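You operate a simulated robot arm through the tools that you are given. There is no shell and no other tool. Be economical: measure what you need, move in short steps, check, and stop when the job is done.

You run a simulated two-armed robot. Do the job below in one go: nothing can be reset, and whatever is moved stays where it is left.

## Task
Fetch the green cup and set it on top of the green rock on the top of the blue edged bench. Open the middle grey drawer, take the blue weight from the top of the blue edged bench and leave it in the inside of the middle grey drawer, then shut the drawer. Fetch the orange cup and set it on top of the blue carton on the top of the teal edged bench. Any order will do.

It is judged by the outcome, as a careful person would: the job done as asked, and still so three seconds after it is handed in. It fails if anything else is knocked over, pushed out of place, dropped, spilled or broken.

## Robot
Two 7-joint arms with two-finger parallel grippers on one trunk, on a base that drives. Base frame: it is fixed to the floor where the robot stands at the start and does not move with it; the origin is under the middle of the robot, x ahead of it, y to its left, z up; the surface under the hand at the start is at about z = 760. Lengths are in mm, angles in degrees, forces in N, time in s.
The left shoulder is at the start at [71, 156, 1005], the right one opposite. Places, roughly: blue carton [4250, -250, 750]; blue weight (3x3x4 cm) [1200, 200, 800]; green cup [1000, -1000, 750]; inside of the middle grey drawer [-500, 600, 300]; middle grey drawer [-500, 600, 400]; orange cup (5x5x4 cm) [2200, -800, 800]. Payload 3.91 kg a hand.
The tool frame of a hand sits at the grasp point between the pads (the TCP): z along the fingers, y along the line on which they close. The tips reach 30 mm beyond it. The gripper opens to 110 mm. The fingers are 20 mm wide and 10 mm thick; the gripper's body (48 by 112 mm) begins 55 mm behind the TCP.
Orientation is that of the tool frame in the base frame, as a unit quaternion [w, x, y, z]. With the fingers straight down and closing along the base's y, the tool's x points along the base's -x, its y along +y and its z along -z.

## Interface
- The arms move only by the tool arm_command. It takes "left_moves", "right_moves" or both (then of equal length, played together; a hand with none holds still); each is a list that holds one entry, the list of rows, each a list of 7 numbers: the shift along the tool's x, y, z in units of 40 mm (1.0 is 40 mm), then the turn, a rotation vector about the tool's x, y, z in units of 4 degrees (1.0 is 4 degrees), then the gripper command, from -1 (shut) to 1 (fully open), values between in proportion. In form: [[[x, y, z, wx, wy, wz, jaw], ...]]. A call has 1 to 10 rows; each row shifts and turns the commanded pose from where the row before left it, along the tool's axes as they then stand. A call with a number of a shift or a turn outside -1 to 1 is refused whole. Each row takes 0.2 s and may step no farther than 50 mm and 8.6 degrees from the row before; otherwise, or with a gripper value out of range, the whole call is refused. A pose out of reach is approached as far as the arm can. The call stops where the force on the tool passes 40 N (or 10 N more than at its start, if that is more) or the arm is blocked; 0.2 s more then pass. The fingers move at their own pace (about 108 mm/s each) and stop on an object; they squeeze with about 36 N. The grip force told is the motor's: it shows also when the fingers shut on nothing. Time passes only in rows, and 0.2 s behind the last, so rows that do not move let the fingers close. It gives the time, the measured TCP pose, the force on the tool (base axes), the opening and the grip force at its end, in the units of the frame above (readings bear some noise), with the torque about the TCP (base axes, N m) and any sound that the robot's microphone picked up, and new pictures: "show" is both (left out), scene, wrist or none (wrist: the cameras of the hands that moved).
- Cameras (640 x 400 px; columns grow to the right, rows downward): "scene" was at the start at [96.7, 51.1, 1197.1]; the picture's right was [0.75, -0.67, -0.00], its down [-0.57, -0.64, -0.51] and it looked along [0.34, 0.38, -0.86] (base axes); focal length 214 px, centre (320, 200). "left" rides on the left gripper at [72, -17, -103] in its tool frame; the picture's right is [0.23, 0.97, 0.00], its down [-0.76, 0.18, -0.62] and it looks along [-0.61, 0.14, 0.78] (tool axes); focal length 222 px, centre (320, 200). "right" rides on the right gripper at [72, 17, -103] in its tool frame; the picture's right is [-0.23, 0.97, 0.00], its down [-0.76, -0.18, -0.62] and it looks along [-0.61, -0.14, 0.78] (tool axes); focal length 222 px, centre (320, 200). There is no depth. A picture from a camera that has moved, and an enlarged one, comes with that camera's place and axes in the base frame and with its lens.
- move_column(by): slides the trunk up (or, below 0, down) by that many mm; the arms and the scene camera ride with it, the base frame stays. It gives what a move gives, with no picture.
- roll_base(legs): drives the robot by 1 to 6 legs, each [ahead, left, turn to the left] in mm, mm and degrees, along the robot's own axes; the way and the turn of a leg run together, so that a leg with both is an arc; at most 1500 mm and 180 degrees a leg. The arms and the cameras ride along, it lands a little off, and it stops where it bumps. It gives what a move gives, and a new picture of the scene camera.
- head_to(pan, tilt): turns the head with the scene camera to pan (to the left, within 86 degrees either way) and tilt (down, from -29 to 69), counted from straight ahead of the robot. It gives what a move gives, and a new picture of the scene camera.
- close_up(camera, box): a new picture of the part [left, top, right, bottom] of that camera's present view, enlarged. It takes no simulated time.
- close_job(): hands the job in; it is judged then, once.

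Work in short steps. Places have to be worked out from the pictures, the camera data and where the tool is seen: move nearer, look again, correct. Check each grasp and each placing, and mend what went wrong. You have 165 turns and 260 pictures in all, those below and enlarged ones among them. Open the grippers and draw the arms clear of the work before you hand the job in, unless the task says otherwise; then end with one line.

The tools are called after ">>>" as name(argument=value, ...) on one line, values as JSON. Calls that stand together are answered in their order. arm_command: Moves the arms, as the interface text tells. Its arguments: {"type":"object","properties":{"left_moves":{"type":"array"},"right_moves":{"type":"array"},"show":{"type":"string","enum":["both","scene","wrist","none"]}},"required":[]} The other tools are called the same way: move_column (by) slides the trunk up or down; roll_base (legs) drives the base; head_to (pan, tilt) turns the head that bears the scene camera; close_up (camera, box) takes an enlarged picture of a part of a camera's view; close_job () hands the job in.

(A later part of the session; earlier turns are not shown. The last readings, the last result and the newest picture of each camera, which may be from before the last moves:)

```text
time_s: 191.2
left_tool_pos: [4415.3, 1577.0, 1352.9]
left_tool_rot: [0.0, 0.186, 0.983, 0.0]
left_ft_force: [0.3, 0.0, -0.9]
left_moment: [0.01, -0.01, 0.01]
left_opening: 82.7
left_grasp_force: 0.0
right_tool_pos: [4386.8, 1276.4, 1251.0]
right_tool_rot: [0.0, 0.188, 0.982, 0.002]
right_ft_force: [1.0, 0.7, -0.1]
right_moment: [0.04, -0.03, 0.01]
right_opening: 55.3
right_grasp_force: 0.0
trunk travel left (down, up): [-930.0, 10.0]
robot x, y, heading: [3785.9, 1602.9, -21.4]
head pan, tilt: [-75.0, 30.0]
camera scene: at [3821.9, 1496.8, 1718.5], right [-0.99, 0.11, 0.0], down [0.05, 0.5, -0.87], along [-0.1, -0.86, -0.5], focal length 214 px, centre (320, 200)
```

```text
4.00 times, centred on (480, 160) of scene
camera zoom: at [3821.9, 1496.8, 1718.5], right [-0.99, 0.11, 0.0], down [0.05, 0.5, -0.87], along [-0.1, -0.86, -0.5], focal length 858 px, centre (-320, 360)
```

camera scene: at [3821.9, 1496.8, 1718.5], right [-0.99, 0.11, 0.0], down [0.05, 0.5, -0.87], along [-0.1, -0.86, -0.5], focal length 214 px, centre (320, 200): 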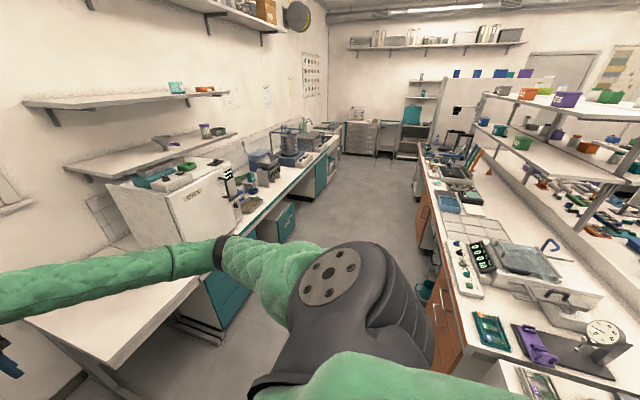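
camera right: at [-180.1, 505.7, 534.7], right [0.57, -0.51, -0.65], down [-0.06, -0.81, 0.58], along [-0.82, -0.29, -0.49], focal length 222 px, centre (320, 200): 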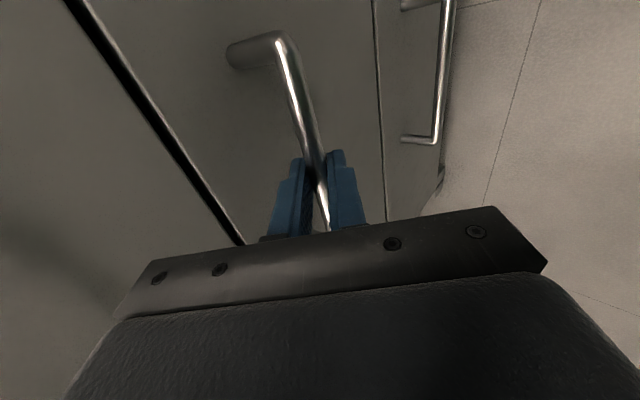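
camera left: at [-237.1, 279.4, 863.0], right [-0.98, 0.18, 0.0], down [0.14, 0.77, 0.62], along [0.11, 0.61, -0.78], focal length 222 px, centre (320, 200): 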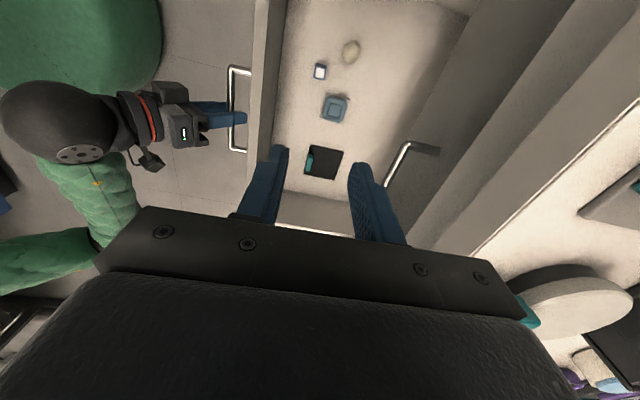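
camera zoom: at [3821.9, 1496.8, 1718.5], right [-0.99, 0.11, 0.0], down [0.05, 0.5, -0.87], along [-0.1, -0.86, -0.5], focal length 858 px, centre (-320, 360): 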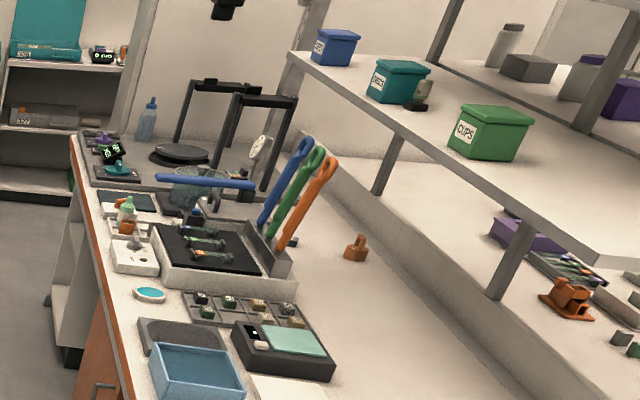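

The blue carton stands beside the oven at about (4300,-180), and the orange cup seems to be near the green bottle on the island's rear at about (2220,-760). I center in the aisle, turn to face the island, and strafe toward it.

>>> head_to(pan=0, tilt=35)

>>> roll_base(legs=[[150, -300, 0], [0, 0, -180], [0, 1200, 0]])

```text
time_s: 192.7
left_tool_pos: [4415.5, 1577.3, 1352.8]
left_tool_rot: [-0.001, 0.186, 0.983, 0.0]
left_ft_force: [0.0, -0.7, 0.5]
left_moment: [0.0, 0.03, 0.02]
left_opening: 82.5
left_grasp_force: 0.0
right_tool_pos: [4386.4, 1275.8, 1251.0]
right_tool_rot: [0.001, 0.189, 0.982, 0.001]
right_ft_force: [0.7, -0.1, -0.4]
right_moment: [-0.02, 0.0, 0.01]
right_opening: 54.6
right_grasp_force: 0.1
trunk travel left (down, up): [-930.0, 10.0]
robot x, y, heading: [3786.0, 1606.9, -21.5]
head pan, tilt: [0.0, 35.0]
camera scene: at [3913.8, 1554.5, 1710.7], right [-0.36, -0.93, 0.0], down [-0.53, 0.21, -0.82], along [0.76, -0.3, -0.57], focal length 214 px, centre (320, 200)
```

scene: 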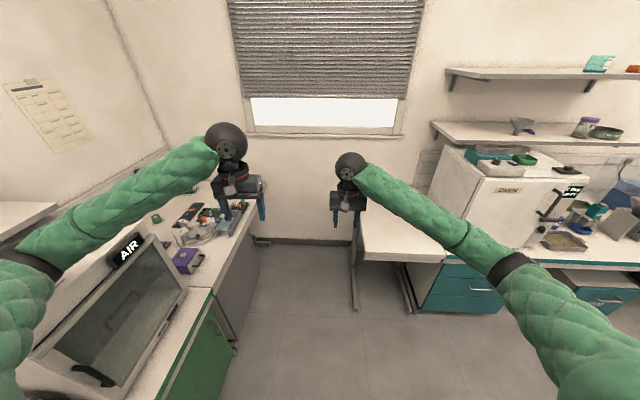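

```text
time_s: 208.0
left_tool_pos: [2717.3, 188.3, 1352.4]
left_tool_rot: [0.0, 0.981, -0.194, 0.0]
left_ft_force: [0.3, -0.1, -0.3]
left_moment: [-0.02, 0.02, 0.01]
left_opening: 82.3
left_grasp_force: 0.0
right_tool_pos: [2751.3, 489.7, 1251.5]
right_tool_rot: [0.002, 0.981, -0.196, 0.0]
right_ft_force: [0.1, 0.3, -0.3]
right_moment: [-0.02, 0.02, 0.0]
right_opening: 55.1
right_grasp_force: 0.0
trunk travel left (down, up): [-930.0, 10.0]
robot x, y, heading: [3352.8, 148.5, 157.7]
head pan, tilt: [0.0, 35.0]
camera scene: at [3221.8, 205.4, 1710.7], right [0.38, 0.92, 0.0], down [0.53, -0.22, -0.82], along [-0.76, 0.31, -0.57], focal length 214 px, centre (320, 200)
```

scene: 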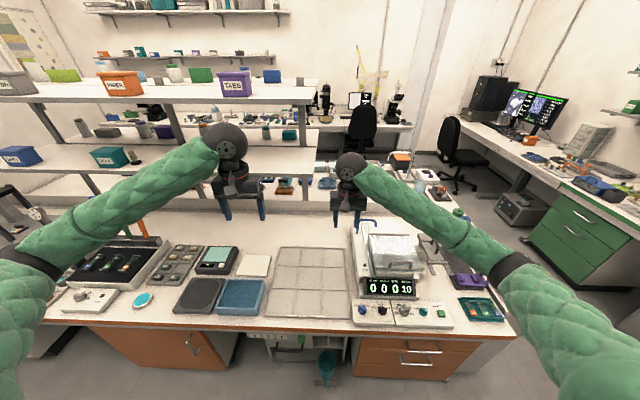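

Good. I continue strafing left toward the cup.

>>> head_to(pan=15, tilt=40)

>>> roll_base(legs=[[0, 950, 0]])

>>> close_up(camera="scene", box=[140, 130, 460, 330])

```text
time_s: 208.8
left_tool_pos: [2717.7, 188.8, 1353.3]
left_tool_rot: [0.0, 0.981, -0.195, 0.001]
left_ft_force: [-0.1, 0.1, -0.6]
left_moment: [0.03, -0.04, 0.0]
left_opening: 82.5
left_grasp_force: 0.0
right_tool_pos: [2751.6, 489.1, 1252.5]
right_tool_rot: [0.002, 0.98, -0.197, -0.001]
right_ft_force: [0.9, 0.1, 0.4]
right_moment: [0.0, -0.01, 0.01]
right_opening: 54.9
right_grasp_force: 0.1
trunk travel left (down, up): [-930.0, 10.0]
robot x, y, heading: [3348.7, 148.2, 157.7]
head pan, tilt: [15.0, 40.0]
camera scene: at [3218.7, 182.3, 1703.1], right [0.13, 0.99, 0.0], down [0.64, -0.08, -0.77], along [-0.76, 0.1, -0.64], focal length 214 px, centre (320, 200)
```

scene: 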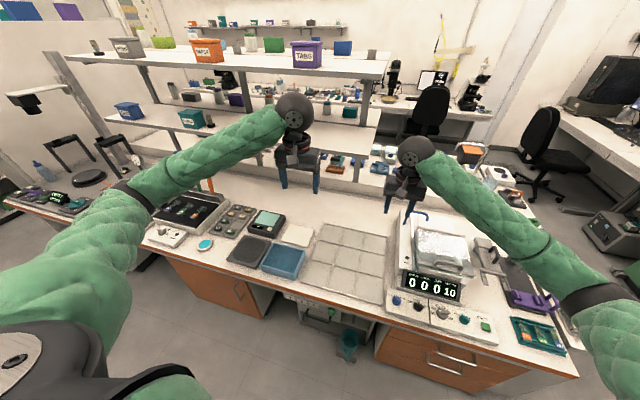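

```text
time_s: 213.8
left_tool_pos: [2349.1, -699.6, 1353.1]
left_tool_rot: [0.001, 0.981, -0.196, -0.001]
left_ft_force: [-0.6, 0.6, 0.8]
left_moment: [0.0, 0.01, -0.02]
left_opening: 82.4
left_grasp_force: 0.0
right_tool_pos: [2385.6, -398.5, 1251.4]
right_tool_rot: [0.002, 0.98, -0.198, 0.0]
right_ft_force: [0.1, 0.1, 0.2]
right_moment: [0.0, -0.03, -0.01]
right_opening: 55.2
right_grasp_force: 0.1
trunk travel left (down, up): [-930.0, 10.0]
robot x, y, heading: [2983.1, -737.7, 157.7]
head pan, tilt: [15.0, 40.0]
camera scene: at [2850.5, -708.4, 1703.1], right [0.13, 0.99, 0.0], down [0.64, -0.09, -0.77], along [-0.76, 0.1, -0.64], focal length 214 px, centre (320, 200)
```

scene: 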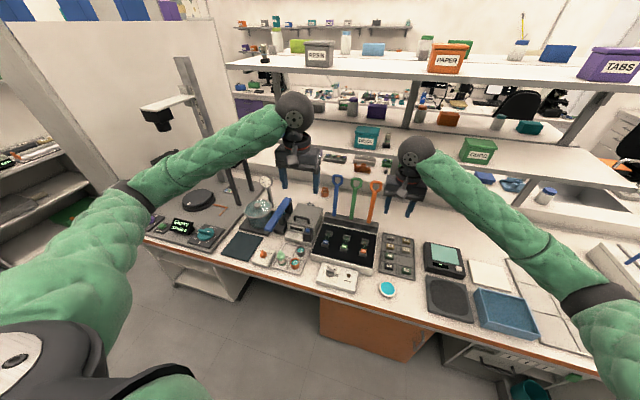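

```text
2.00 times, centred on (300, 230) of scene
camera zoom: at [2850.5, -708.4, 1703.1], right [0.13, 0.99, 0.0], down [0.64, -0.09, -0.77], along [-0.76, 0.1, -0.64], focal length 429 px, centre (360, 140)
```

zoom: 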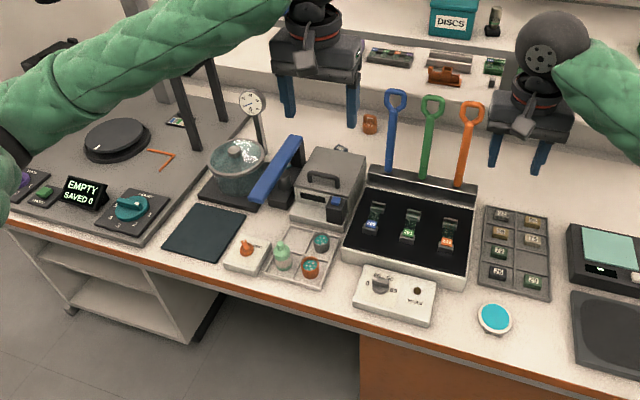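

There's a tray with an orange cup, a dark-green cup and a green bottle. I zoom closely and check with the left wrist camera.

>>> close_up(camera="scene", box=[240, 225, 340, 290])

>>> close_up(camera="left", box=[0, 0, 640, 400])

```text
6.15 times, centred on (290, 258) of scene
camera zoom: at [2850.5, -708.4, 1703.1], right [0.13, 0.99, 0.0], down [0.64, -0.09, -0.77], along [-0.76, 0.1, -0.64], focal length 1320 px, centre (505, -154)
```

zoom: 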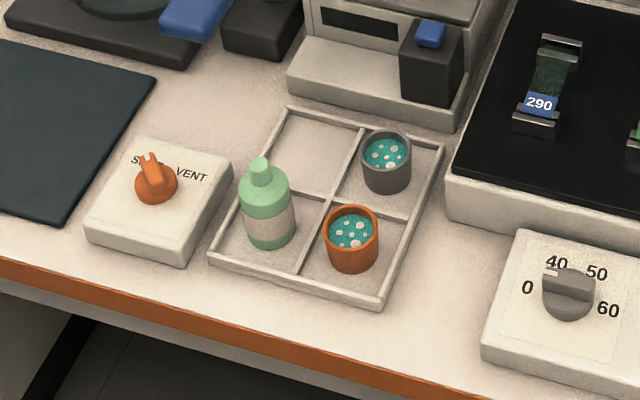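

```text
1.00 times, centred on (320, 200) of left (not enlarged: the box is as wide or as high as the picture)
camera zoom: at [2422.3, -712.3, 1456.1], right [-0.17, -0.99, 0.0], down [-0.77, 0.13, 0.62], along [-0.61, 0.1, -0.78], focal length 222 px, centre (320, 200)
```

zoom: 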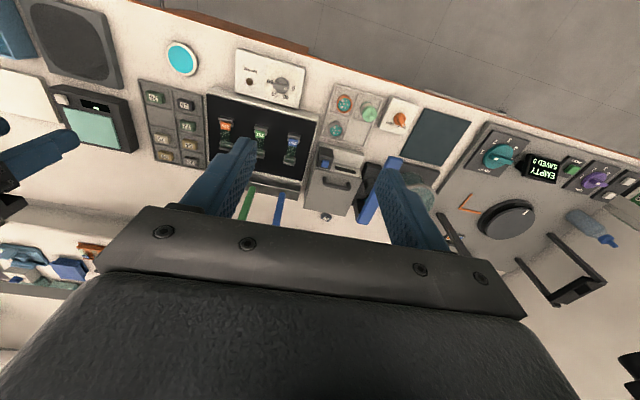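

Orange cup is at about (2240,-752), in a tray cell with a bottle to its left and a grey cup behind. I put the left hand above it and lift/tuck the right hand, then lower the trunk.

>>> arm_command(left_moves=[[[-0.405, 0.447, 0, 0, 0, 0, 0.2], [-0.405, 0.447, 0, 0, 0, 0, 0.2], [-0.405, 0.447, 0, 0, 0, 0, 0.2], [-0.405, 0.447, 0, 0, 0, 0, 0.2], [-0.405, 0.447, 0, 0, 0, 0, 0.2]]], right_moves=[[[0.5, -0.4, -1, 0, 0, 0, 0.2], [0.5, -0.4, -1, 0, 0, 0, 0.2], [0.5, -0.4, -1, 0, 0, 0, 0.2], [0.5, -0.4, -1, 0, 0, 0, 0.2], [0.5, -0.4, -1, 0, 0, 0, 0.2]]], show="none")

>>> move_column(by=-280)

>>> close_up(camera="left", box=[200, 20, 460, 182])

```text
time_s: 215.0
left_tool_pos: [2242.5, -751.4, 1356.0]
left_tool_rot: [0.0, 0.981, -0.196, 0.001]
left_ft_force: [0.3, 0.3, -0.3]
left_moment: [0.01, 0.03, -0.01]
left_opening: 66.0
left_grasp_force: 0.1
right_tool_pos: [2509.6, -365.3, 1453.1]
right_tool_rot: [0.002, 0.98, -0.199, 0.0]
right_ft_force: [0.3, -0.5, 0.6]
right_moment: [0.02, 0.02, -0.01]
right_opening: 66.1
right_grasp_force: 0.1
trunk travel left (down, up): [-930.0, 10.0]
robot x, y, heading: [2979.8, -742.5, 157.5]
head pan, tilt: [15.0, 40.0]
```

```text
time_s: 217.9
left_tool_pos: [2241.3, -750.7, 1074.3]
left_tool_rot: [0.0, 0.98, -0.197, 0.0]
left_ft_force: [-0.9, 1.4, -0.2]
left_moment: [-0.02, 0.01, 0.0]
left_opening: 66.0
left_grasp_force: 0.1
right_tool_pos: [2507.1, -364.5, 1171.8]
right_tool_rot: [0.002, 0.98, -0.198, 0.0]
right_ft_force: [-0.4, -0.1, -0.1]
right_moment: [0.03, -0.02, 0.02]
right_opening: 66.1
right_grasp_force: 0.1
trunk travel left (down, up): [-650.0, 290.0]
robot x, y, heading: [2980.5, -741.6, 157.5]
head pan, tilt: [15.0, 40.0]
```

```text
2.46 times, centred on (330, 101) of left
camera zoom: at [2313.9, -763.0, 1177.7], right [-0.17, -0.99, 0.0], down [-0.77, 0.13, 0.62], along [-0.61, 0.1, -0.78], focal length 547 px, centre (295, 444)
```

zoom: 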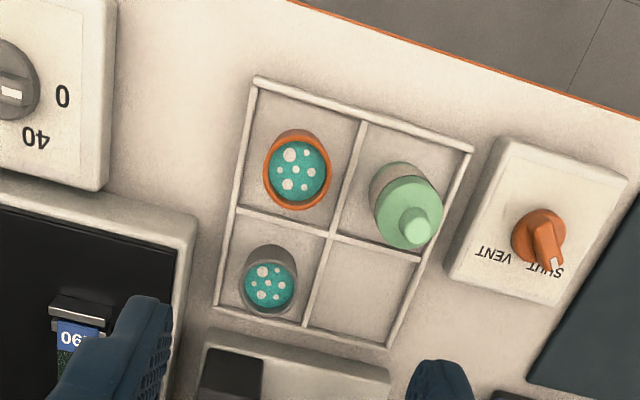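

The bottle edge is only ~46 mm left of the cup centre, so I'll rotate the hand 90° (fingers closing fore-aft), where there's more room, and which will also help beside the oven later.

>>> arm_command(left_moves=[[[0, 0, 0, 0, 0, 1, 0.05], [0, 0, 0, 0, 0, 1, 0.05], [0, 0, 0, 0, 0, 1, 0.05], [0, 0, 0, 0, 0, 1, 0.05], [0, 0, 0, 0, 0, 1, 0.05], [0, 0, 0, 0, 0, 1, 0.05], [0, 0, 0, 0, 0, 1, 0.05], [0, 0, 0, 0, 0, 1, 0.05], [0, 0, 0, 0, 0, 1, 0.05], [0, 0, 0, 0, 0, 1, 0.05]]], show="none")

>>> arm_command(left_moves=[[[0, 0, 0, 0, 0, 1, 0.05], [0, 0, 0, 0, 0, 1, 0.05], [0, 0, 0, 0, 0, 1, 0.05], [0, 0, 0, 0, 0, 1, 0.05], [0, 0, 0, 0, 0, 1, 0.05], [0, 0, 0, 0, 0, 1, 0.05], [0, 0, 0, 0, 0, 1, 0.05], [0, 0, 0, 0, 0, 1, 0.05], [0, 0, 0, 0, 0, 1, 0.05], [0, 0, 0, 0, 0, 1, 0.05]]], show="none")

>>> arm_command(left_moves=[[[0, 0, 0.8, 0, 0, 1, 0.05], [0, 0, 0.8, 0, 0, 1, 0.05], [0, 0, 0.8, 0, 0, 0.5, 0.05], [0, 0, 0.5, 0, 0, 0, 0.05], [0, 0, 0, 0, 0, 0, 0.05]]], show="wrist")

>>> close_up(camera="left", box=[220, 30, 420, 155])

```text
time_s: 220.1
left_tool_pos: [2239.7, -750.6, 1074.0]
left_tool_rot: [0.0, 0.854, -0.52, 0.0]
left_ft_force: [0.2, 0.0, 0.2]
left_moment: [-0.03, 0.0, 0.02]
left_opening: 57.7
left_grasp_force: 0.0
right_tool_pos: [2508.4, -364.7, 1172.0]
right_tool_rot: [0.001, 0.98, -0.199, 0.0]
right_ft_force: [0.0, 0.6, 0.3]
right_moment: [-0.04, -0.01, 0.0]
right_opening: 66.0
right_grasp_force: 0.0
trunk travel left (down, up): [-650.0, 290.0]
robot x, y, heading: [2978.2, -740.8, 157.6]
head pan, tilt: [15.0, 40.0]
```

```text
time_s: 222.3
left_tool_pos: [2242.1, -750.7, 1074.4]
left_tool_rot: [0.0, -0.625, 0.781, 0.0]
left_ft_force: [0.8, -0.4, 0.1]
left_moment: [-0.03, -0.01, 0.01]
left_opening: 57.8
left_grasp_force: 0.1
right_tool_pos: [2508.1, -365.1, 1171.0]
right_tool_rot: [0.002, 0.98, -0.199, 0.0]
right_ft_force: [-0.7, -0.4, 1.0]
right_moment: [-0.02, 0.0, 0.01]
right_opening: 66.3
right_grasp_force: 0.1
trunk travel left (down, up): [-650.0, 290.0]
robot x, y, heading: [2978.7, -739.9, 157.4]
head pan, tilt: [15.0, 40.0]
```

```text
time_s: 223.5
left_tool_pos: [2243.5, -748.4, 957.4]
left_tool_rot: [-0.001, -0.554, 0.832, 0.001]
left_ft_force: [-0.1, 0.2, -0.3]
left_moment: [0.01, 0.0, 0.03]
left_opening: 57.7
left_grasp_force: 0.1
right_tool_pos: [2507.6, -365.0, 1171.5]
right_tool_rot: [0.002, 0.98, -0.199, 0.0]
right_ft_force: [-0.2, 0.7, 1.1]
right_moment: [0.01, -0.04, 0.0]
right_opening: 66.2
right_grasp_force: 0.1
trunk travel left (down, up): [-650.0, 290.0]
robot x, y, heading: [2981.8, -744.1, 157.0]
head pan, tilt: [15.0, 40.0]
camera left: at [2229.8, -821.8, 1061.0], right [-0.99, 0.17, 0.0], down [0.13, 0.77, 0.62], along [0.1, 0.61, -0.78], focal length 222 px, centre (320, 200)
```

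left: 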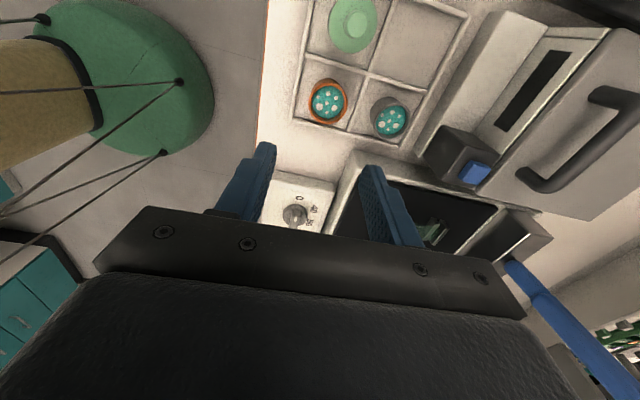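

```text
3.20 times, centred on (320, 92) of left
camera zoom: at [2229.8, -821.8, 1061.0], right [-0.99, 0.17, 0.0], down [0.13, 0.77, 0.62], along [0.1, 0.61, -0.78], focal length 711 px, centre (320, 544)
```

zoom: 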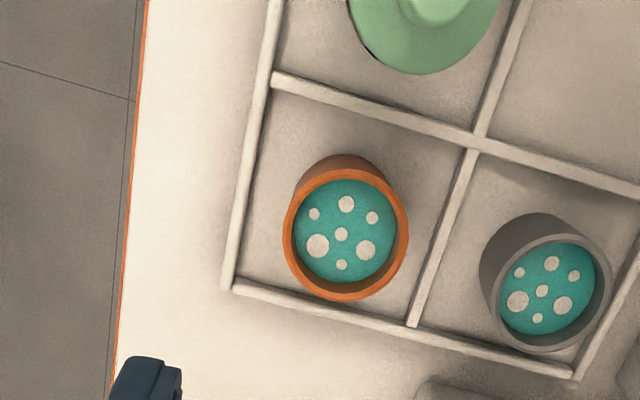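

Cup rim centre ≈ (2232,-753), z≈804. I correct ~9 mm in both axes and descend to z≈862 for a check.

>>> arm_command(left_moves=[[[0.22, 0.23, 0.4, 0, 0, 0, 0.05], [0, 0, 1, 0, 0, 0, 0.05], [0, 0, 1, 0, 0, 0, 0.05], [0, 0, 0, 0, 0, 0, 0.05]]], show="none")

>>> close_up(camera="left", box=[200, 50, 440, 200])

```text
time_s: 224.5
left_tool_pos: [2231.0, -756.9, 862.2]
left_tool_rot: [0.0, -0.555, 0.832, 0.0]
left_ft_force: [0.5, 0.4, -0.8]
left_moment: [0.04, 0.0, 0.03]
left_opening: 57.5
left_grasp_force: 0.0
right_tool_pos: [2507.8, -364.9, 1171.7]
right_tool_rot: [0.001, 0.98, -0.198, 0.0]
right_ft_force: [0.4, -0.3, -0.8]
right_moment: [-0.01, 0.02, 0.0]
right_opening: 66.3
right_grasp_force: 0.1
trunk travel left (down, up): [-650.0, 290.0]
robot x, y, heading: [2979.1, -738.8, 157.3]
head pan, tilt: [15.0, 40.0]
```

```text
2.67 times, centred on (320, 125) of left
camera zoom: at [2218.5, -829.3, 966.0], right [-0.99, 0.17, 0.0], down [0.13, 0.77, 0.62], along [0.1, 0.61, -0.78], focal length 592 px, centre (320, 400)
```

zoom: 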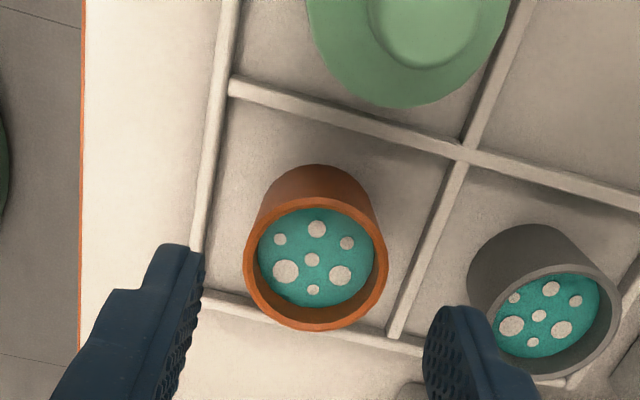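

Perfectly centred. I descend 50 mm to z≈812 (tips above the tray ribs) and close.

>>> arm_command(left_moves=[[[0, 0, 0.65, 0, 0, 0, 0.05], [0, 0, 0.6, 0, 0, 0, 0.05], [0, 0, 0, 0, 0, 0, 0.05], [0, 0, 0, 0, 0, 0, -0.15], [0, 0, 0, 0, 0, 0, -0.4], [0, 0, 0, 0, 0, 0, -1], [0, 0, 0, 0, 0, 0, -1]]], show="wrist")

```text
time_s: 226.1
left_tool_pos: [2228.8, -756.8, 812.1]
left_tool_rot: [-0.001, -0.555, 0.832, 0.0]
left_ft_force: [0.9, -0.5, 0.8]
left_moment: [0.0, 0.03, -0.01]
left_opening: 42.5
left_grasp_force: 35.6
right_tool_pos: [2506.9, -364.3, 1170.7]
right_tool_rot: [0.001, 0.98, -0.198, 0.0]
right_ft_force: [0.0, 0.4, 0.1]
right_moment: [-0.03, 0.01, -0.02]
right_opening: 66.2
right_grasp_force: 0.1
trunk travel left (down, up): [-650.0, 290.0]
robot x, y, heading: [2981.0, -743.0, 157.5]
head pan, tilt: [15.0, 40.0]
camera left: at [2216.7, -829.9, 915.0], right [-0.99, 0.17, 0.0], down [0.13, 0.77, 0.62], along [0.1, 0.61, -0.78], focal length 222 px, centre (320, 200)
```

left: 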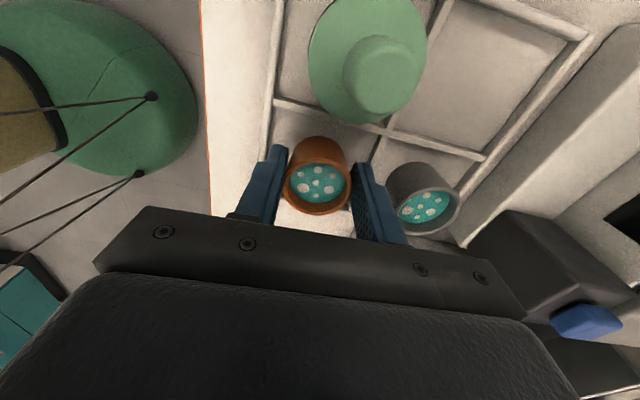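

Gripped at 42.5 mm. I lift slowly straight up and verify it stays level.

>>> arm_command(left_moves=[[[0, 0, -0.3, 0, 0, 0, -1], [0, 0, -0.5, 0, 0, 0, -1], [0, 0, -0.8, 0, 0, 0, -1], [0, 0, -0.8, 0, 0, 0, -1], [0, 0, -0.8, 0, 0, 0, -1], [0, 0, -0.8, 0, 0, 0, -1], [0, 0, -0.8, 0, 0, 0, -1], [0, 0, -0.8, 0, 0, 0, -1], [0, 0, -0.8, 0, 0, 0, -1], [0, 0, -0.4, 0, 0, 0, -1]]], show="wrist")

```text
time_s: 228.3
left_tool_pos: [2228.4, -757.5, 1084.4]
left_tool_rot: [0.0, -0.555, 0.832, 0.0]
left_ft_force: [-0.5, 0.5, 0.0]
left_moment: [0.0, -0.01, -0.01]
left_opening: 42.6
left_grasp_force: 35.6
right_tool_pos: [2508.1, -364.9, 1171.9]
right_tool_rot: [0.002, 0.98, -0.198, -0.001]
right_ft_force: [-0.1, 1.1, 0.1]
right_moment: [-0.02, 0.0, 0.02]
right_opening: 66.0
right_grasp_force: 0.0
trunk travel left (down, up): [-650.0, 290.0]
robot x, y, heading: [2977.9, -739.6, 157.8]
head pan, tilt: [15.0, 40.0]
camera left: at [2215.2, -830.8, 1187.4], right [-0.99, 0.16, 0.0], down [0.13, 0.77, 0.62], along [0.1, 0.61, -0.78], focal length 222 px, centre (320, 200)
```

left: 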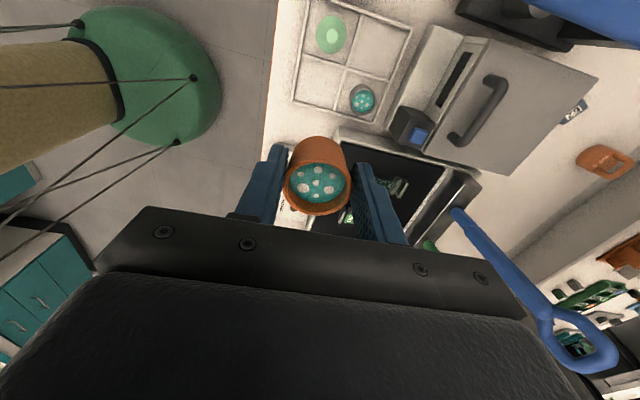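

Cup held level. I pull the hand back, then turn the robot around toward the teal bench and strafe along it.

>>> arm_command(left_moves=[[[0, -0.4, 0, 0, 0, 0, -1], [0, -0.7, 0, 0, 0, 0, -1], [0, -0.7, 0, 0, 0, 0, -1], [0, -0.7, 0, 0, 0, 0, -1], [0, -0.4, 0, 0, 0, 0, -1]]], show="none")

>>> head_to(pan=0, tilt=40)

>>> roll_base(legs=[[0, 0, -180], [0, 700, 0]])

```text
time_s: 229.5
left_tool_pos: [2336.9, -801.4, 1087.7]
left_tool_rot: [0.0, -0.555, 0.832, 0.0]
left_ft_force: [-0.6, -0.5, -0.9]
left_moment: [0.02, 0.01, -0.01]
left_opening: 42.5
left_grasp_force: 35.9
right_tool_pos: [2508.1, -365.6, 1172.2]
right_tool_rot: [0.001, 0.98, -0.198, -0.001]
right_ft_force: [0.5, 0.0, 0.0]
right_moment: [-0.03, -0.04, 0.0]
right_opening: 66.2
right_grasp_force: 0.0
trunk travel left (down, up): [-650.0, 290.0]
robot x, y, heading: [2978.9, -741.7, 157.5]
head pan, tilt: [15.0, 40.0]
```

```text
time_s: 230.2
left_tool_pos: [2337.1, -802.1, 1086.0]
left_tool_rot: [-0.001, -0.555, 0.832, 0.0]
left_ft_force: [-0.6, 0.2, -0.5]
left_moment: [0.02, 0.01, -0.03]
left_opening: 42.6
left_grasp_force: 36.1
right_tool_pos: [2507.4, -364.7, 1170.5]
right_tool_rot: [0.001, 0.98, -0.199, 0.0]
right_ft_force: [-1.2, -0.7, -1.2]
right_moment: [0.0, 0.04, -0.01]
right_opening: 66.1
right_grasp_force: 0.1
trunk travel left (down, up): [-650.0, 290.0]
robot x, y, heading: [2979.4, -740.8, 157.3]
head pan, tilt: [0.0, 40.0]
camera scene: at [2856.3, -687.5, 1423.1], right [0.38, 0.92, 0.0], down [0.59, -0.25, -0.77], along [-0.71, 0.29, -0.64], focal length 214 px, centre (320, 200)
```

scene: 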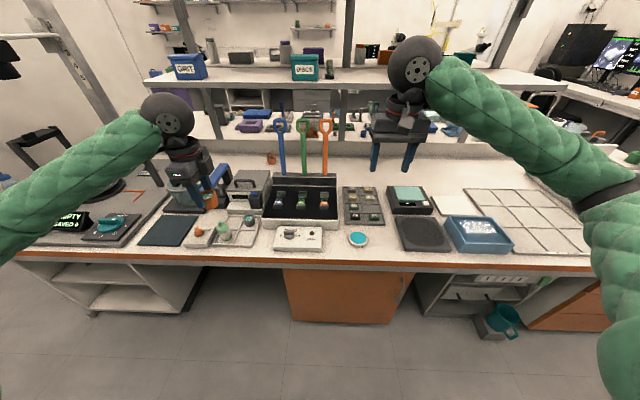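

```text
time_s: 241.3
left_tool_pos: [3860.8, 6.3, 1085.0]
left_tool_rot: [0.0, 0.82, 0.573, 0.001]
left_ft_force: [0.5, -0.1, -0.2]
left_moment: [-0.01, -0.03, -0.04]
left_opening: 42.4
left_grasp_force: 35.7
right_tool_pos: [3710.6, -437.0, 1171.1]
right_tool_rot: [0.0, 0.178, 0.984, 0.001]
right_ft_force: [-0.1, 0.1, 0.2]
right_moment: [-0.01, 0.0, 0.01]
right_opening: 66.1
right_grasp_force: 0.1
trunk travel left (down, up): [-650.0, 290.0]
robot x, y, heading: [3220.6, -83.7, -20.2]
head pan, tilt: [0.0, 40.0]
camera scene: at [3349.0, -128.0, 1423.1], right [-0.34, -0.94, 0.0], down [-0.6, 0.22, -0.77], along [0.72, -0.26, -0.64], focal length 214 px, centre (320, 200)
```

scene: 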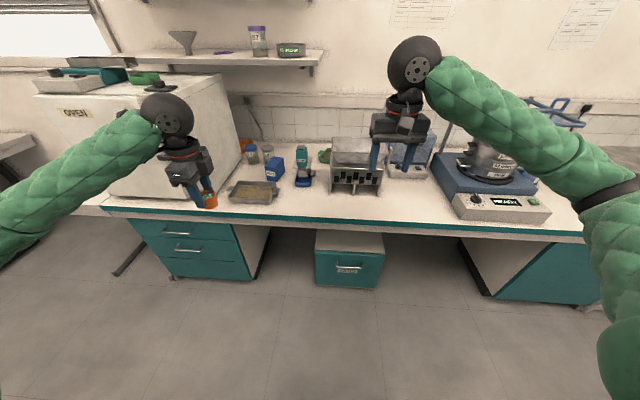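

The blue carton is visible to the right of the oven. I zoom in.

>>> close_up(camera="scene", box=[200, 120, 360, 220])

```text
4.00 times, centred on (280, 170) of scene
camera zoom: at [3349.0, -128.0, 1423.1], right [-0.34, -0.94, 0.0], down [-0.6, 0.22, -0.77], along [0.72, -0.26, -0.64], focal length 858 px, centre (480, 320)
```

zoom: 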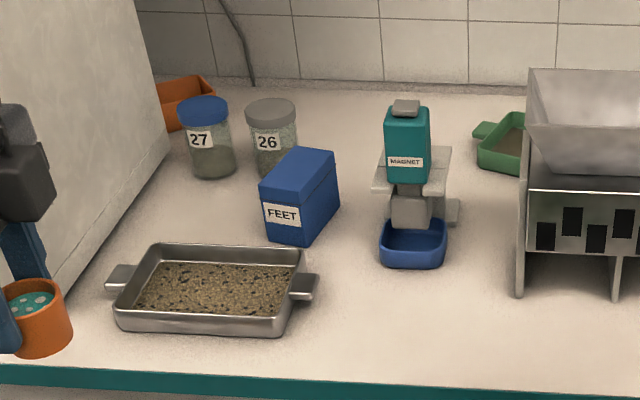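

The carton ("FEET") top centre is around (4399,-245), z≈827, clear of the oven by ~250 mm. I square up by -3° and go 410 mm closer.

>>> roll_base(legs=[[0, 0, -3], [400, 0, 0]])

>>> close_up(camera="scene", box=[140, 120, 360, 258])

>>> close_up(camera="left", box=[0, 0, 640, 400])

```text
time_s: 244.1
left_tool_pos: [4217.2, -179.7, 1086.6]
left_tool_rot: [0.001, 0.836, 0.548, 0.0]
left_ft_force: [-0.7, -0.1, -0.2]
left_moment: [0.0, 0.03, -0.02]
left_opening: 42.3
left_grasp_force: 36.4
right_tool_pos: [4039.5, -615.2, 1171.9]
right_tool_rot: [-0.001, 0.208, 0.978, 0.0]
right_ft_force: [0.0, 0.3, 0.5]
right_moment: [0.02, 0.02, -0.01]
right_opening: 65.8
right_grasp_force: 0.2
trunk travel left (down, up): [-650.0, 290.0]
robot x, y, heading: [3572.8, -233.4, -23.7]
head pan, tilt: [0.0, 40.0]
stopped in leg 2: the robot was blocked; the commanded pose is now the measured one
camera scene: at [3697.3, -282.9, 1423.3], right [-0.4, -0.92, 0.0], down [-0.59, 0.25, -0.77], along [0.7, -0.31, -0.64], focal length 214 px, centre (320, 200)
```

scene: 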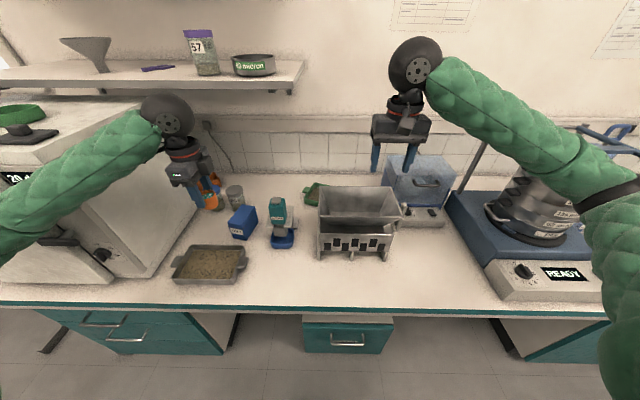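

```text
2.90 times, centred on (250, 189) of scene
camera zoom: at [3697.3, -282.9, 1423.3], right [-0.4, -0.92, 0.0], down [-0.59, 0.25, -0.77], along [0.7, -0.31, -0.64], focal length 622 px, centre (523, 232)
```

zoom: 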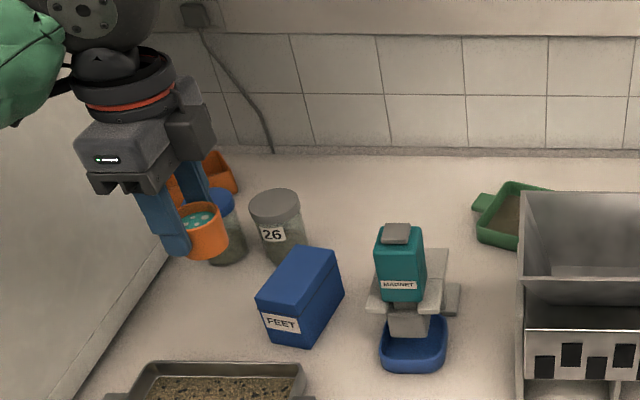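

```text
1.00 times, centred on (320, 200) of left (not enlarged: the box is as wide or as high as the picture)
camera zoom: at [4229.9, -106.8, 1189.4], right [0.98, -0.18, 0.0], down [-0.14, -0.77, 0.63], along [-0.11, -0.61, -0.78], focal length 222 px, centre (320, 200)
```

zoom: 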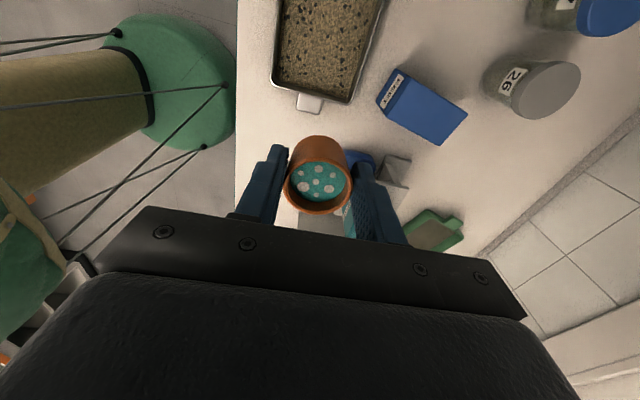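

The robot stopped after ~380 mm against something at floor level; close enough. I zoom the left wrist camera on the carton.

>>> close_up(camera="left", box=[340, 40, 500, 165])

>>> roll_base(legs=[[-8, 0, 0]])

```text
3.20 times, centred on (420, 102) of left
camera zoom: at [4229.9, -106.8, 1189.4], right [0.98, -0.18, 0.0], down [-0.14, -0.77, 0.63], along [-0.11, -0.61, -0.78], focal length 711 px, centre (0, 512)
```

zoom: 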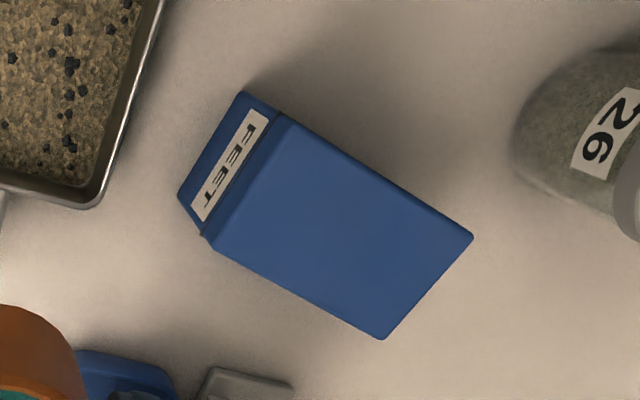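

```text
time_s: 244.9
left_tool_pos: [4211.8, -179.1, 1085.1]
left_tool_rot: [0.0, 0.836, 0.549, 0.0]
left_ft_force: [1.0, 0.4, -0.2]
left_moment: [0.0, 0.02, 0.02]
left_opening: 42.6
left_grasp_force: 35.1
right_tool_pos: [4034.4, -614.5, 1170.4]
right_tool_rot: [-0.001, 0.208, 0.978, 0.001]
right_ft_force: [0.2, 0.3, -0.4]
right_moment: [0.02, 0.02, 0.04]
right_opening: 66.1
right_grasp_force: 0.0
trunk travel left (down, up): [-650.0, 290.0]
robot x, y, heading: [3565.1, -229.8, -23.2]
head pan, tilt: [0.0, 40.0]
camera scene: at [3692.3, -283.1, 1423.0], right [-0.4, -0.92, 0.0], down [-0.59, 0.26, -0.77], along [0.7, -0.3, -0.64], focal length 214 px, centre (320, 200)
```

scene: 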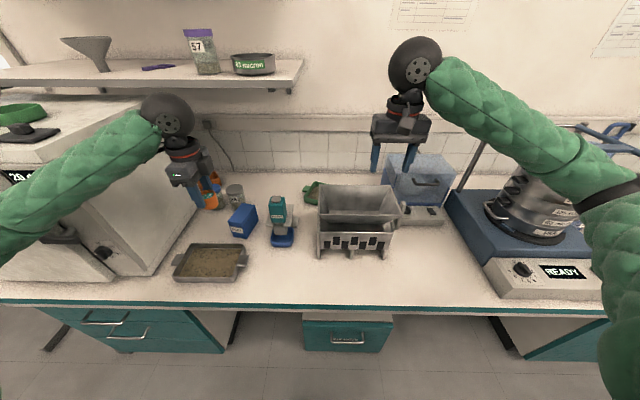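

The carton top is at z≈830, centre (4374,-246), ~59×115 mm. I lower the cup to a travel height under the shelf level, then move forward over the carton.

>>> arm_command(left_moves=[[[0, 0, 0.4, 0, 0, 0, -1], [0, 0, 0.8, 0, 0, 0, -1], [0, 0, 0.8, 0, 0, 0, -1], [0, 0, 0.7, 0, 0, 0, -1], [0, 0, 0.3, 0, 0, 0, -1], [0.02, 0.4, 0, 0, 0, 0, -1], [0.02, 0.8, 0, 0, 0, 0, -1], [0.02, 0.8, 0, 0, 0, 0, -1], [0.02, 0.6, 0, 0, 0, 0, -1], [0, 0.3, 0, 0, 0, 0, -1]]], show="both")

>>> close_up(camera="left", box=[200, 0, 440, 220])

```text
time_s: 247.3
left_tool_pos: [4292.7, -200.8, 969.6]
left_tool_rot: [-0.003, 0.832, 0.555, 0.004]
left_ft_force: [1.3, -0.3, -1.0]
left_moment: [0.03, 0.03, -0.03]
left_opening: 42.3
left_grasp_force: 35.8
right_tool_pos: [4024.9, -598.0, 1177.3]
right_tool_rot: [0.005, 0.196, 0.981, 0.003]
right_ft_force: [0.7, -1.1, -0.2]
right_moment: [0.04, 0.0, -0.01]
right_opening: 66.0
right_grasp_force: 0.1
trunk travel left (down, up): [-650.0, 290.0]
robot x, y, heading: [3556.6, -222.9, -22.0]
head pan, tilt: [0.0, 40.0]
stopped in row 10 (left hand): the arm was blocked; the commanded pose is now the measured one
camera scene: at [3669.9, -276.2, 1426.3], right [-0.37, -0.93, -0.01], down [-0.59, 0.24, -0.77], along [0.72, -0.28, -0.63], focal length 214 px, centre (320, 200)
camera left: at [4304.4, -127.9, 1073.9], right [0.99, -0.16, 0.0], down [-0.13, -0.78, 0.62], along [-0.1, -0.61, -0.79], focal length 222 px, centre (320, 200)
```

scene: 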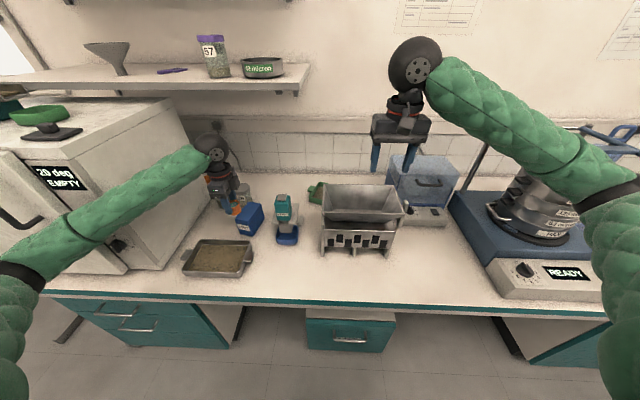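
left: 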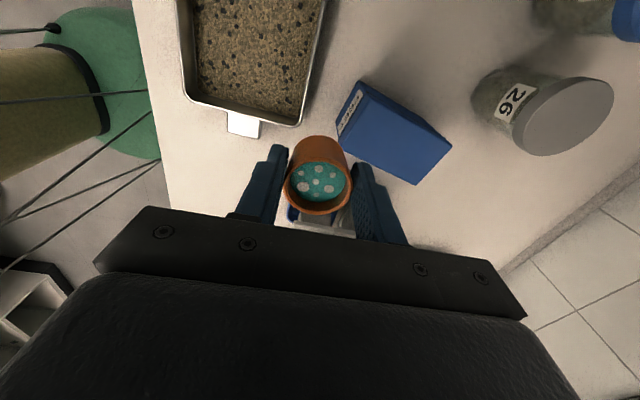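

```text
1.82 times, centred on (320, 110) of left
camera zoom: at [4304.4, -127.9, 1073.9], right [0.99, -0.16, 0.0], down [-0.13, -0.78, 0.62], along [-0.1, -0.61, -0.79], focal length 404 px, centre (320, 364)
```

zoom: 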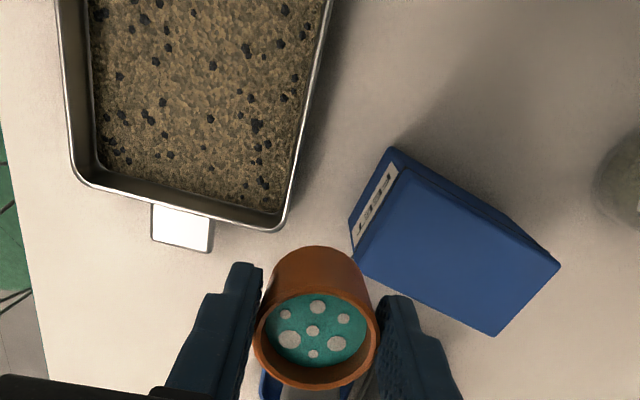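

The left forearm is pressing the oven's corner and pushing the robot back. I retreat the hand the way it came right away and raise it.

>>> arm_command(left_moves=[[[0, -0.4, 0, 0, 0, 0, -1], [0, -0.7, 0, 0, 0, 0, -1], [0, -0.7, 0, 0, 0, 0, -1], [0, -0.7, 0, 0, 0, 0, -1], [0, -0.3, -0.4, 0, 0, 0, -1], [0, 0, -0.8, 0, 0, 0, -1], [0, 0, -0.8, 0, 0, 0, -1], [0, 0, -0.8, 0, 0, 0, -1], [0, 0, -0.3, 0, 0, 0, -1]]], show="scene")

```text
time_s: 249.3
left_tool_pos: [4204.9, -161.1, 1085.1]
left_tool_rot: [-0.004, 0.833, 0.553, -0.003]
left_ft_force: [0.0, 0.0, -1.8]
left_moment: [-0.04, 0.0, 0.01]
left_opening: 42.4
left_grasp_force: 36.5
right_tool_pos: [4036.6, -600.0, 1170.9]
right_tool_rot: [-0.001, 0.199, 0.98, 0.002]
right_ft_force: [-0.6, 0.8, 0.9]
right_moment: [0.03, -0.02, -0.01]
right_opening: 66.0
right_grasp_force: 0.1
trunk travel left (down, up): [-650.0, 290.0]
robot x, y, heading: [3559.4, -224.1, -22.0]
head pan, tilt: [0.0, 40.0]
camera scene: at [3687.8, -274.1, 1423.1], right [-0.38, -0.93, 0.0], down [-0.6, 0.24, -0.77], along [0.71, -0.29, -0.64], focal length 214 px, centre (320, 200)
```

scene: 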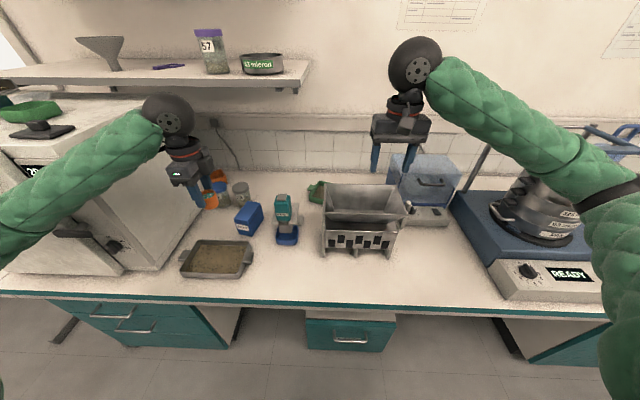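

Nothing on the bench appears changed. I back off, shift right and turn 15° left so the left arm reaches the carton diagonally with its elbow away from the oven.

>>> roll_base(legs=[[-40, -120, 0], [0, 0, 16]])

>>> close_up(camera="left", box=[0, 0, 640, 400])

```text
time_s: 251.2
left_tool_pos: [4105.1, -189.3, 1088.3]
left_tool_rot: [0.0, 0.806, 0.592, -0.002]
left_ft_force: [0.1, 0.4, -0.9]
left_moment: [-0.01, 0.05, 0.02]
left_opening: 42.2
left_grasp_force: 35.7
right_tool_pos: [3975.5, -650.6, 1174.1]
right_tool_rot: [0.0, 0.162, 0.987, -0.003]
right_ft_force: [0.5, -0.4, -0.5]
right_moment: [0.0, 0.06, -0.01]
right_opening: 66.0
right_grasp_force: 0.2
trunk travel left (down, up): [-650.0, 290.0]
robot x, y, heading: [3477.5, -317.2, -16.7]
head pan, tilt: [0.0, 40.0]
stopped in leg 2: the robot was blocked; the commanded pose is now the measured one
camera scene: at [3599.4, -348.0, 1424.0], right [-0.29, -0.96, 0.0], down [-0.61, 0.18, -0.77], along [0.74, -0.23, -0.64], focal length 214 px, centre (320, 200)
```

scene: 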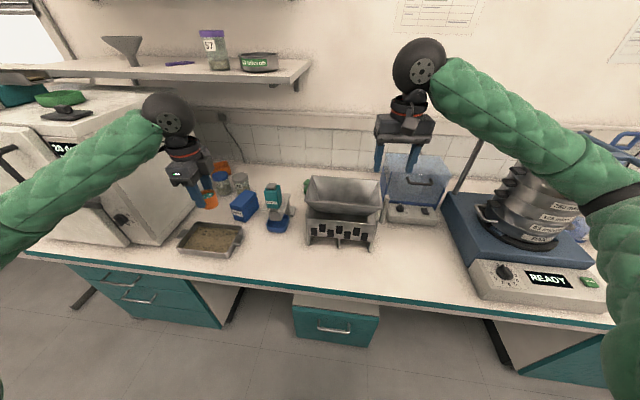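

```text
1.00 times, centred on (320, 200) of left (not enlarged: the box is as wide or as high as the picture)
camera zoom: at [4111.4, -115.1, 1191.7], right [1.0, -0.08, 0.0], down [-0.06, -0.78, 0.63], along [-0.05, -0.62, -0.78], focal length 222 px, centre (320, 200)
```

zoom: 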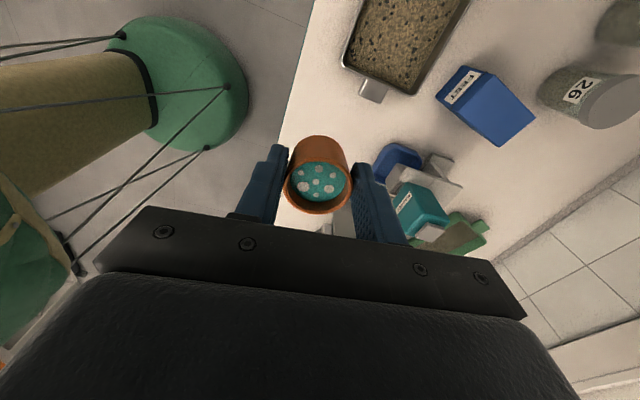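

The elbow met the oven front while turning. I back away 250 mm first, then turn.

>>> roll_base(legs=[[-250, -60, 0], [0, 0, 12]])

```text
time_s: 253.8
left_tool_pos: [3813.3, -47.4, 1086.6]
left_tool_rot: [-0.003, 0.737, 0.676, -0.003]
left_ft_force: [0.1, 0.0, 0.1]
left_moment: [0.01, -0.02, -0.01]
left_opening: 42.5
left_grasp_force: 36.7
right_tool_pos: [3785.4, -522.1, 1168.7]
right_tool_rot: [-0.003, 0.051, 0.999, 0.001]
right_ft_force: [0.1, -0.1, 0.1]
right_moment: [-0.01, -0.01, 0.0]
right_opening: 66.1
right_grasp_force: 0.0
trunk travel left (down, up): [-650.0, 290.0]
robot x, y, heading: [3221.2, -304.5, -4.7]
head pan, tilt: [0.0, 40.0]
camera scene: at [3355.2, -312.7, 1423.1], right [-0.08, -1.0, 0.0], down [-0.64, 0.05, -0.77], along [0.76, -0.06, -0.64], focal length 214 px, centre (320, 200)
```

scene: 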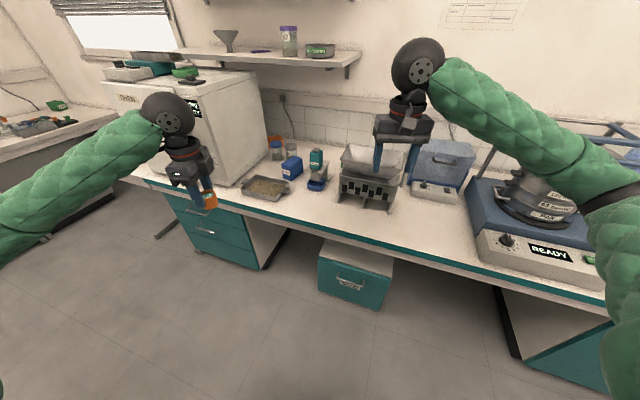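

Now heading -5°, with the approach diagonal to the bench. I drive 270 mm ahead.

>>> roll_base(legs=[[265, 0, 0]])

```text
time_s: 255.2
left_tool_pos: [3962.3, -61.5, 1087.5]
left_tool_rot: [0.0, 0.741, 0.671, -0.003]
left_ft_force: [0.0, -0.4, -0.4]
left_moment: [-0.01, -0.04, -0.01]
left_opening: 42.2
left_grasp_force: 36.0
right_tool_pos: [3929.9, -537.7, 1170.3]
right_tool_rot: [-0.004, 0.06, 0.998, -0.004]
right_ft_force: [0.2, -0.5, -0.3]
right_moment: [-0.02, 0.05, 0.0]
right_opening: 65.9
right_grasp_force: 0.0
trunk travel left (down, up): [-650.0, 290.0]
robot x, y, heading: [3371.2, -315.2, -5.1]
head pan, tilt: [0.0, 40.0]
stopped in leg 1: the robot was blocked; the commanded pose is now the measured one
camera scene: at [3499.4, -318.9, 1423.7], right [-0.09, -1.0, 0.0], down [-0.64, 0.05, -0.77], along [0.77, -0.07, -0.64], focal length 214 px, centre (320, 200)
```

scene: 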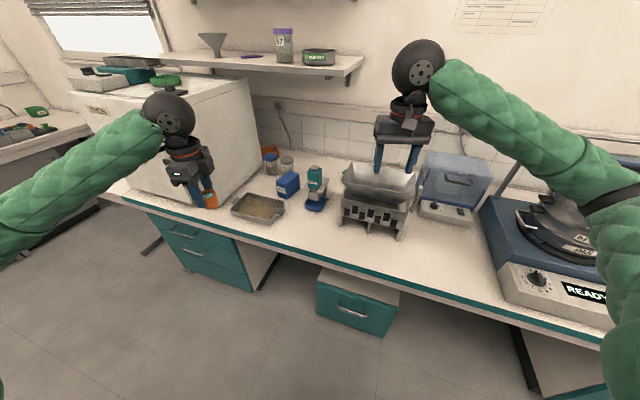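

Blocked again after ~150 mm. I look at the left elbow and the oven front.

>>> head_to(pan=50, tilt=40)

>>> head_to(pan=10, tilt=65)

```text
time_s: 256.4
left_tool_pos: [3961.7, -60.4, 1088.9]
left_tool_rot: [0.0, 0.741, 0.672, -0.003]
left_ft_force: [-0.5, 0.5, -1.3]
left_moment: [-0.02, -0.02, 0.01]
left_opening: 42.6
left_grasp_force: 35.5
right_tool_pos: [3930.5, -537.4, 1171.0]
right_tool_rot: [-0.003, 0.058, 0.998, -0.004]
right_ft_force: [-0.3, 0.0, -0.1]
right_moment: [0.0, 0.0, -0.02]
right_opening: 66.0
right_grasp_force: 0.0
trunk travel left (down, up): [-650.0, 290.0]
robot x, y, heading: [3373.6, -314.1, -5.0]
head pan, tilt: [50.0, 40.0]
camera scene: at [3474.2, -251.7, 1423.4], right [0.71, -0.71, 0.01], down [-0.45, -0.46, -0.77], along [0.55, 0.54, -0.64], focal length 214 px, centre (320, 200)
```

scene: 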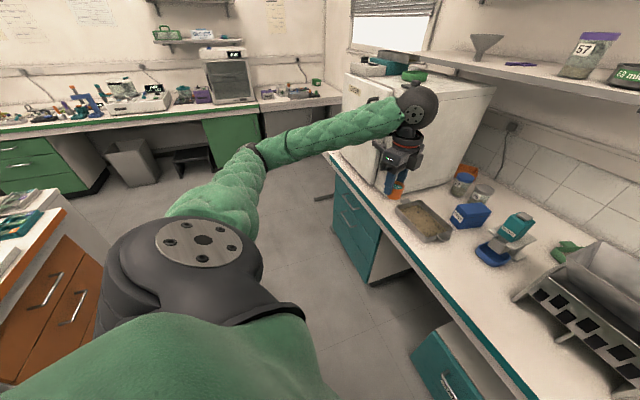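

```text
time_s: 257.4
left_tool_pos: [3961.1, -61.6, 1088.5]
left_tool_rot: [0.001, 0.741, 0.672, -0.003]
left_ft_force: [-0.2, 0.2, 0.0]
left_moment: [-0.02, 0.02, -0.05]
left_opening: 42.6
left_grasp_force: 36.3
right_tool_pos: [3929.5, -538.6, 1169.7]
right_tool_rot: [-0.003, 0.059, 0.998, -0.004]
right_ft_force: [0.2, -0.2, 0.5]
right_moment: [0.03, 0.01, 0.03]
right_opening: 66.1
right_grasp_force: 0.0
trunk travel left (down, up): [-650.0, 290.0]
robot x, y, heading: [3370.9, -316.9, -5.2]
head pan, tilt: [10.0, 65.0]
camera scene: at [3474.4, -306.9, 1391.5], right [0.09, -1.0, 0.01], down [-0.9, -0.08, -0.43], along [0.43, 0.03, -0.9], focal length 214 px, centre (320, 200)
```

scene: 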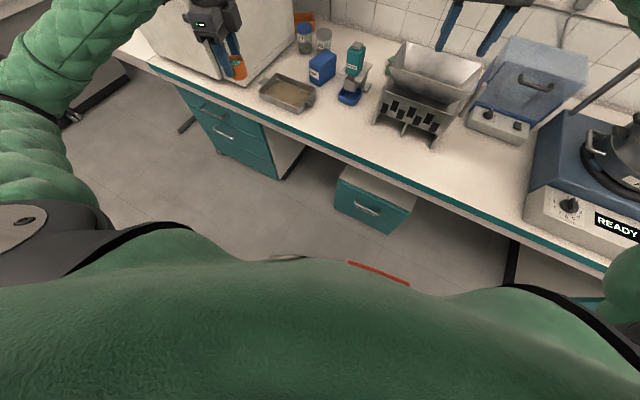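

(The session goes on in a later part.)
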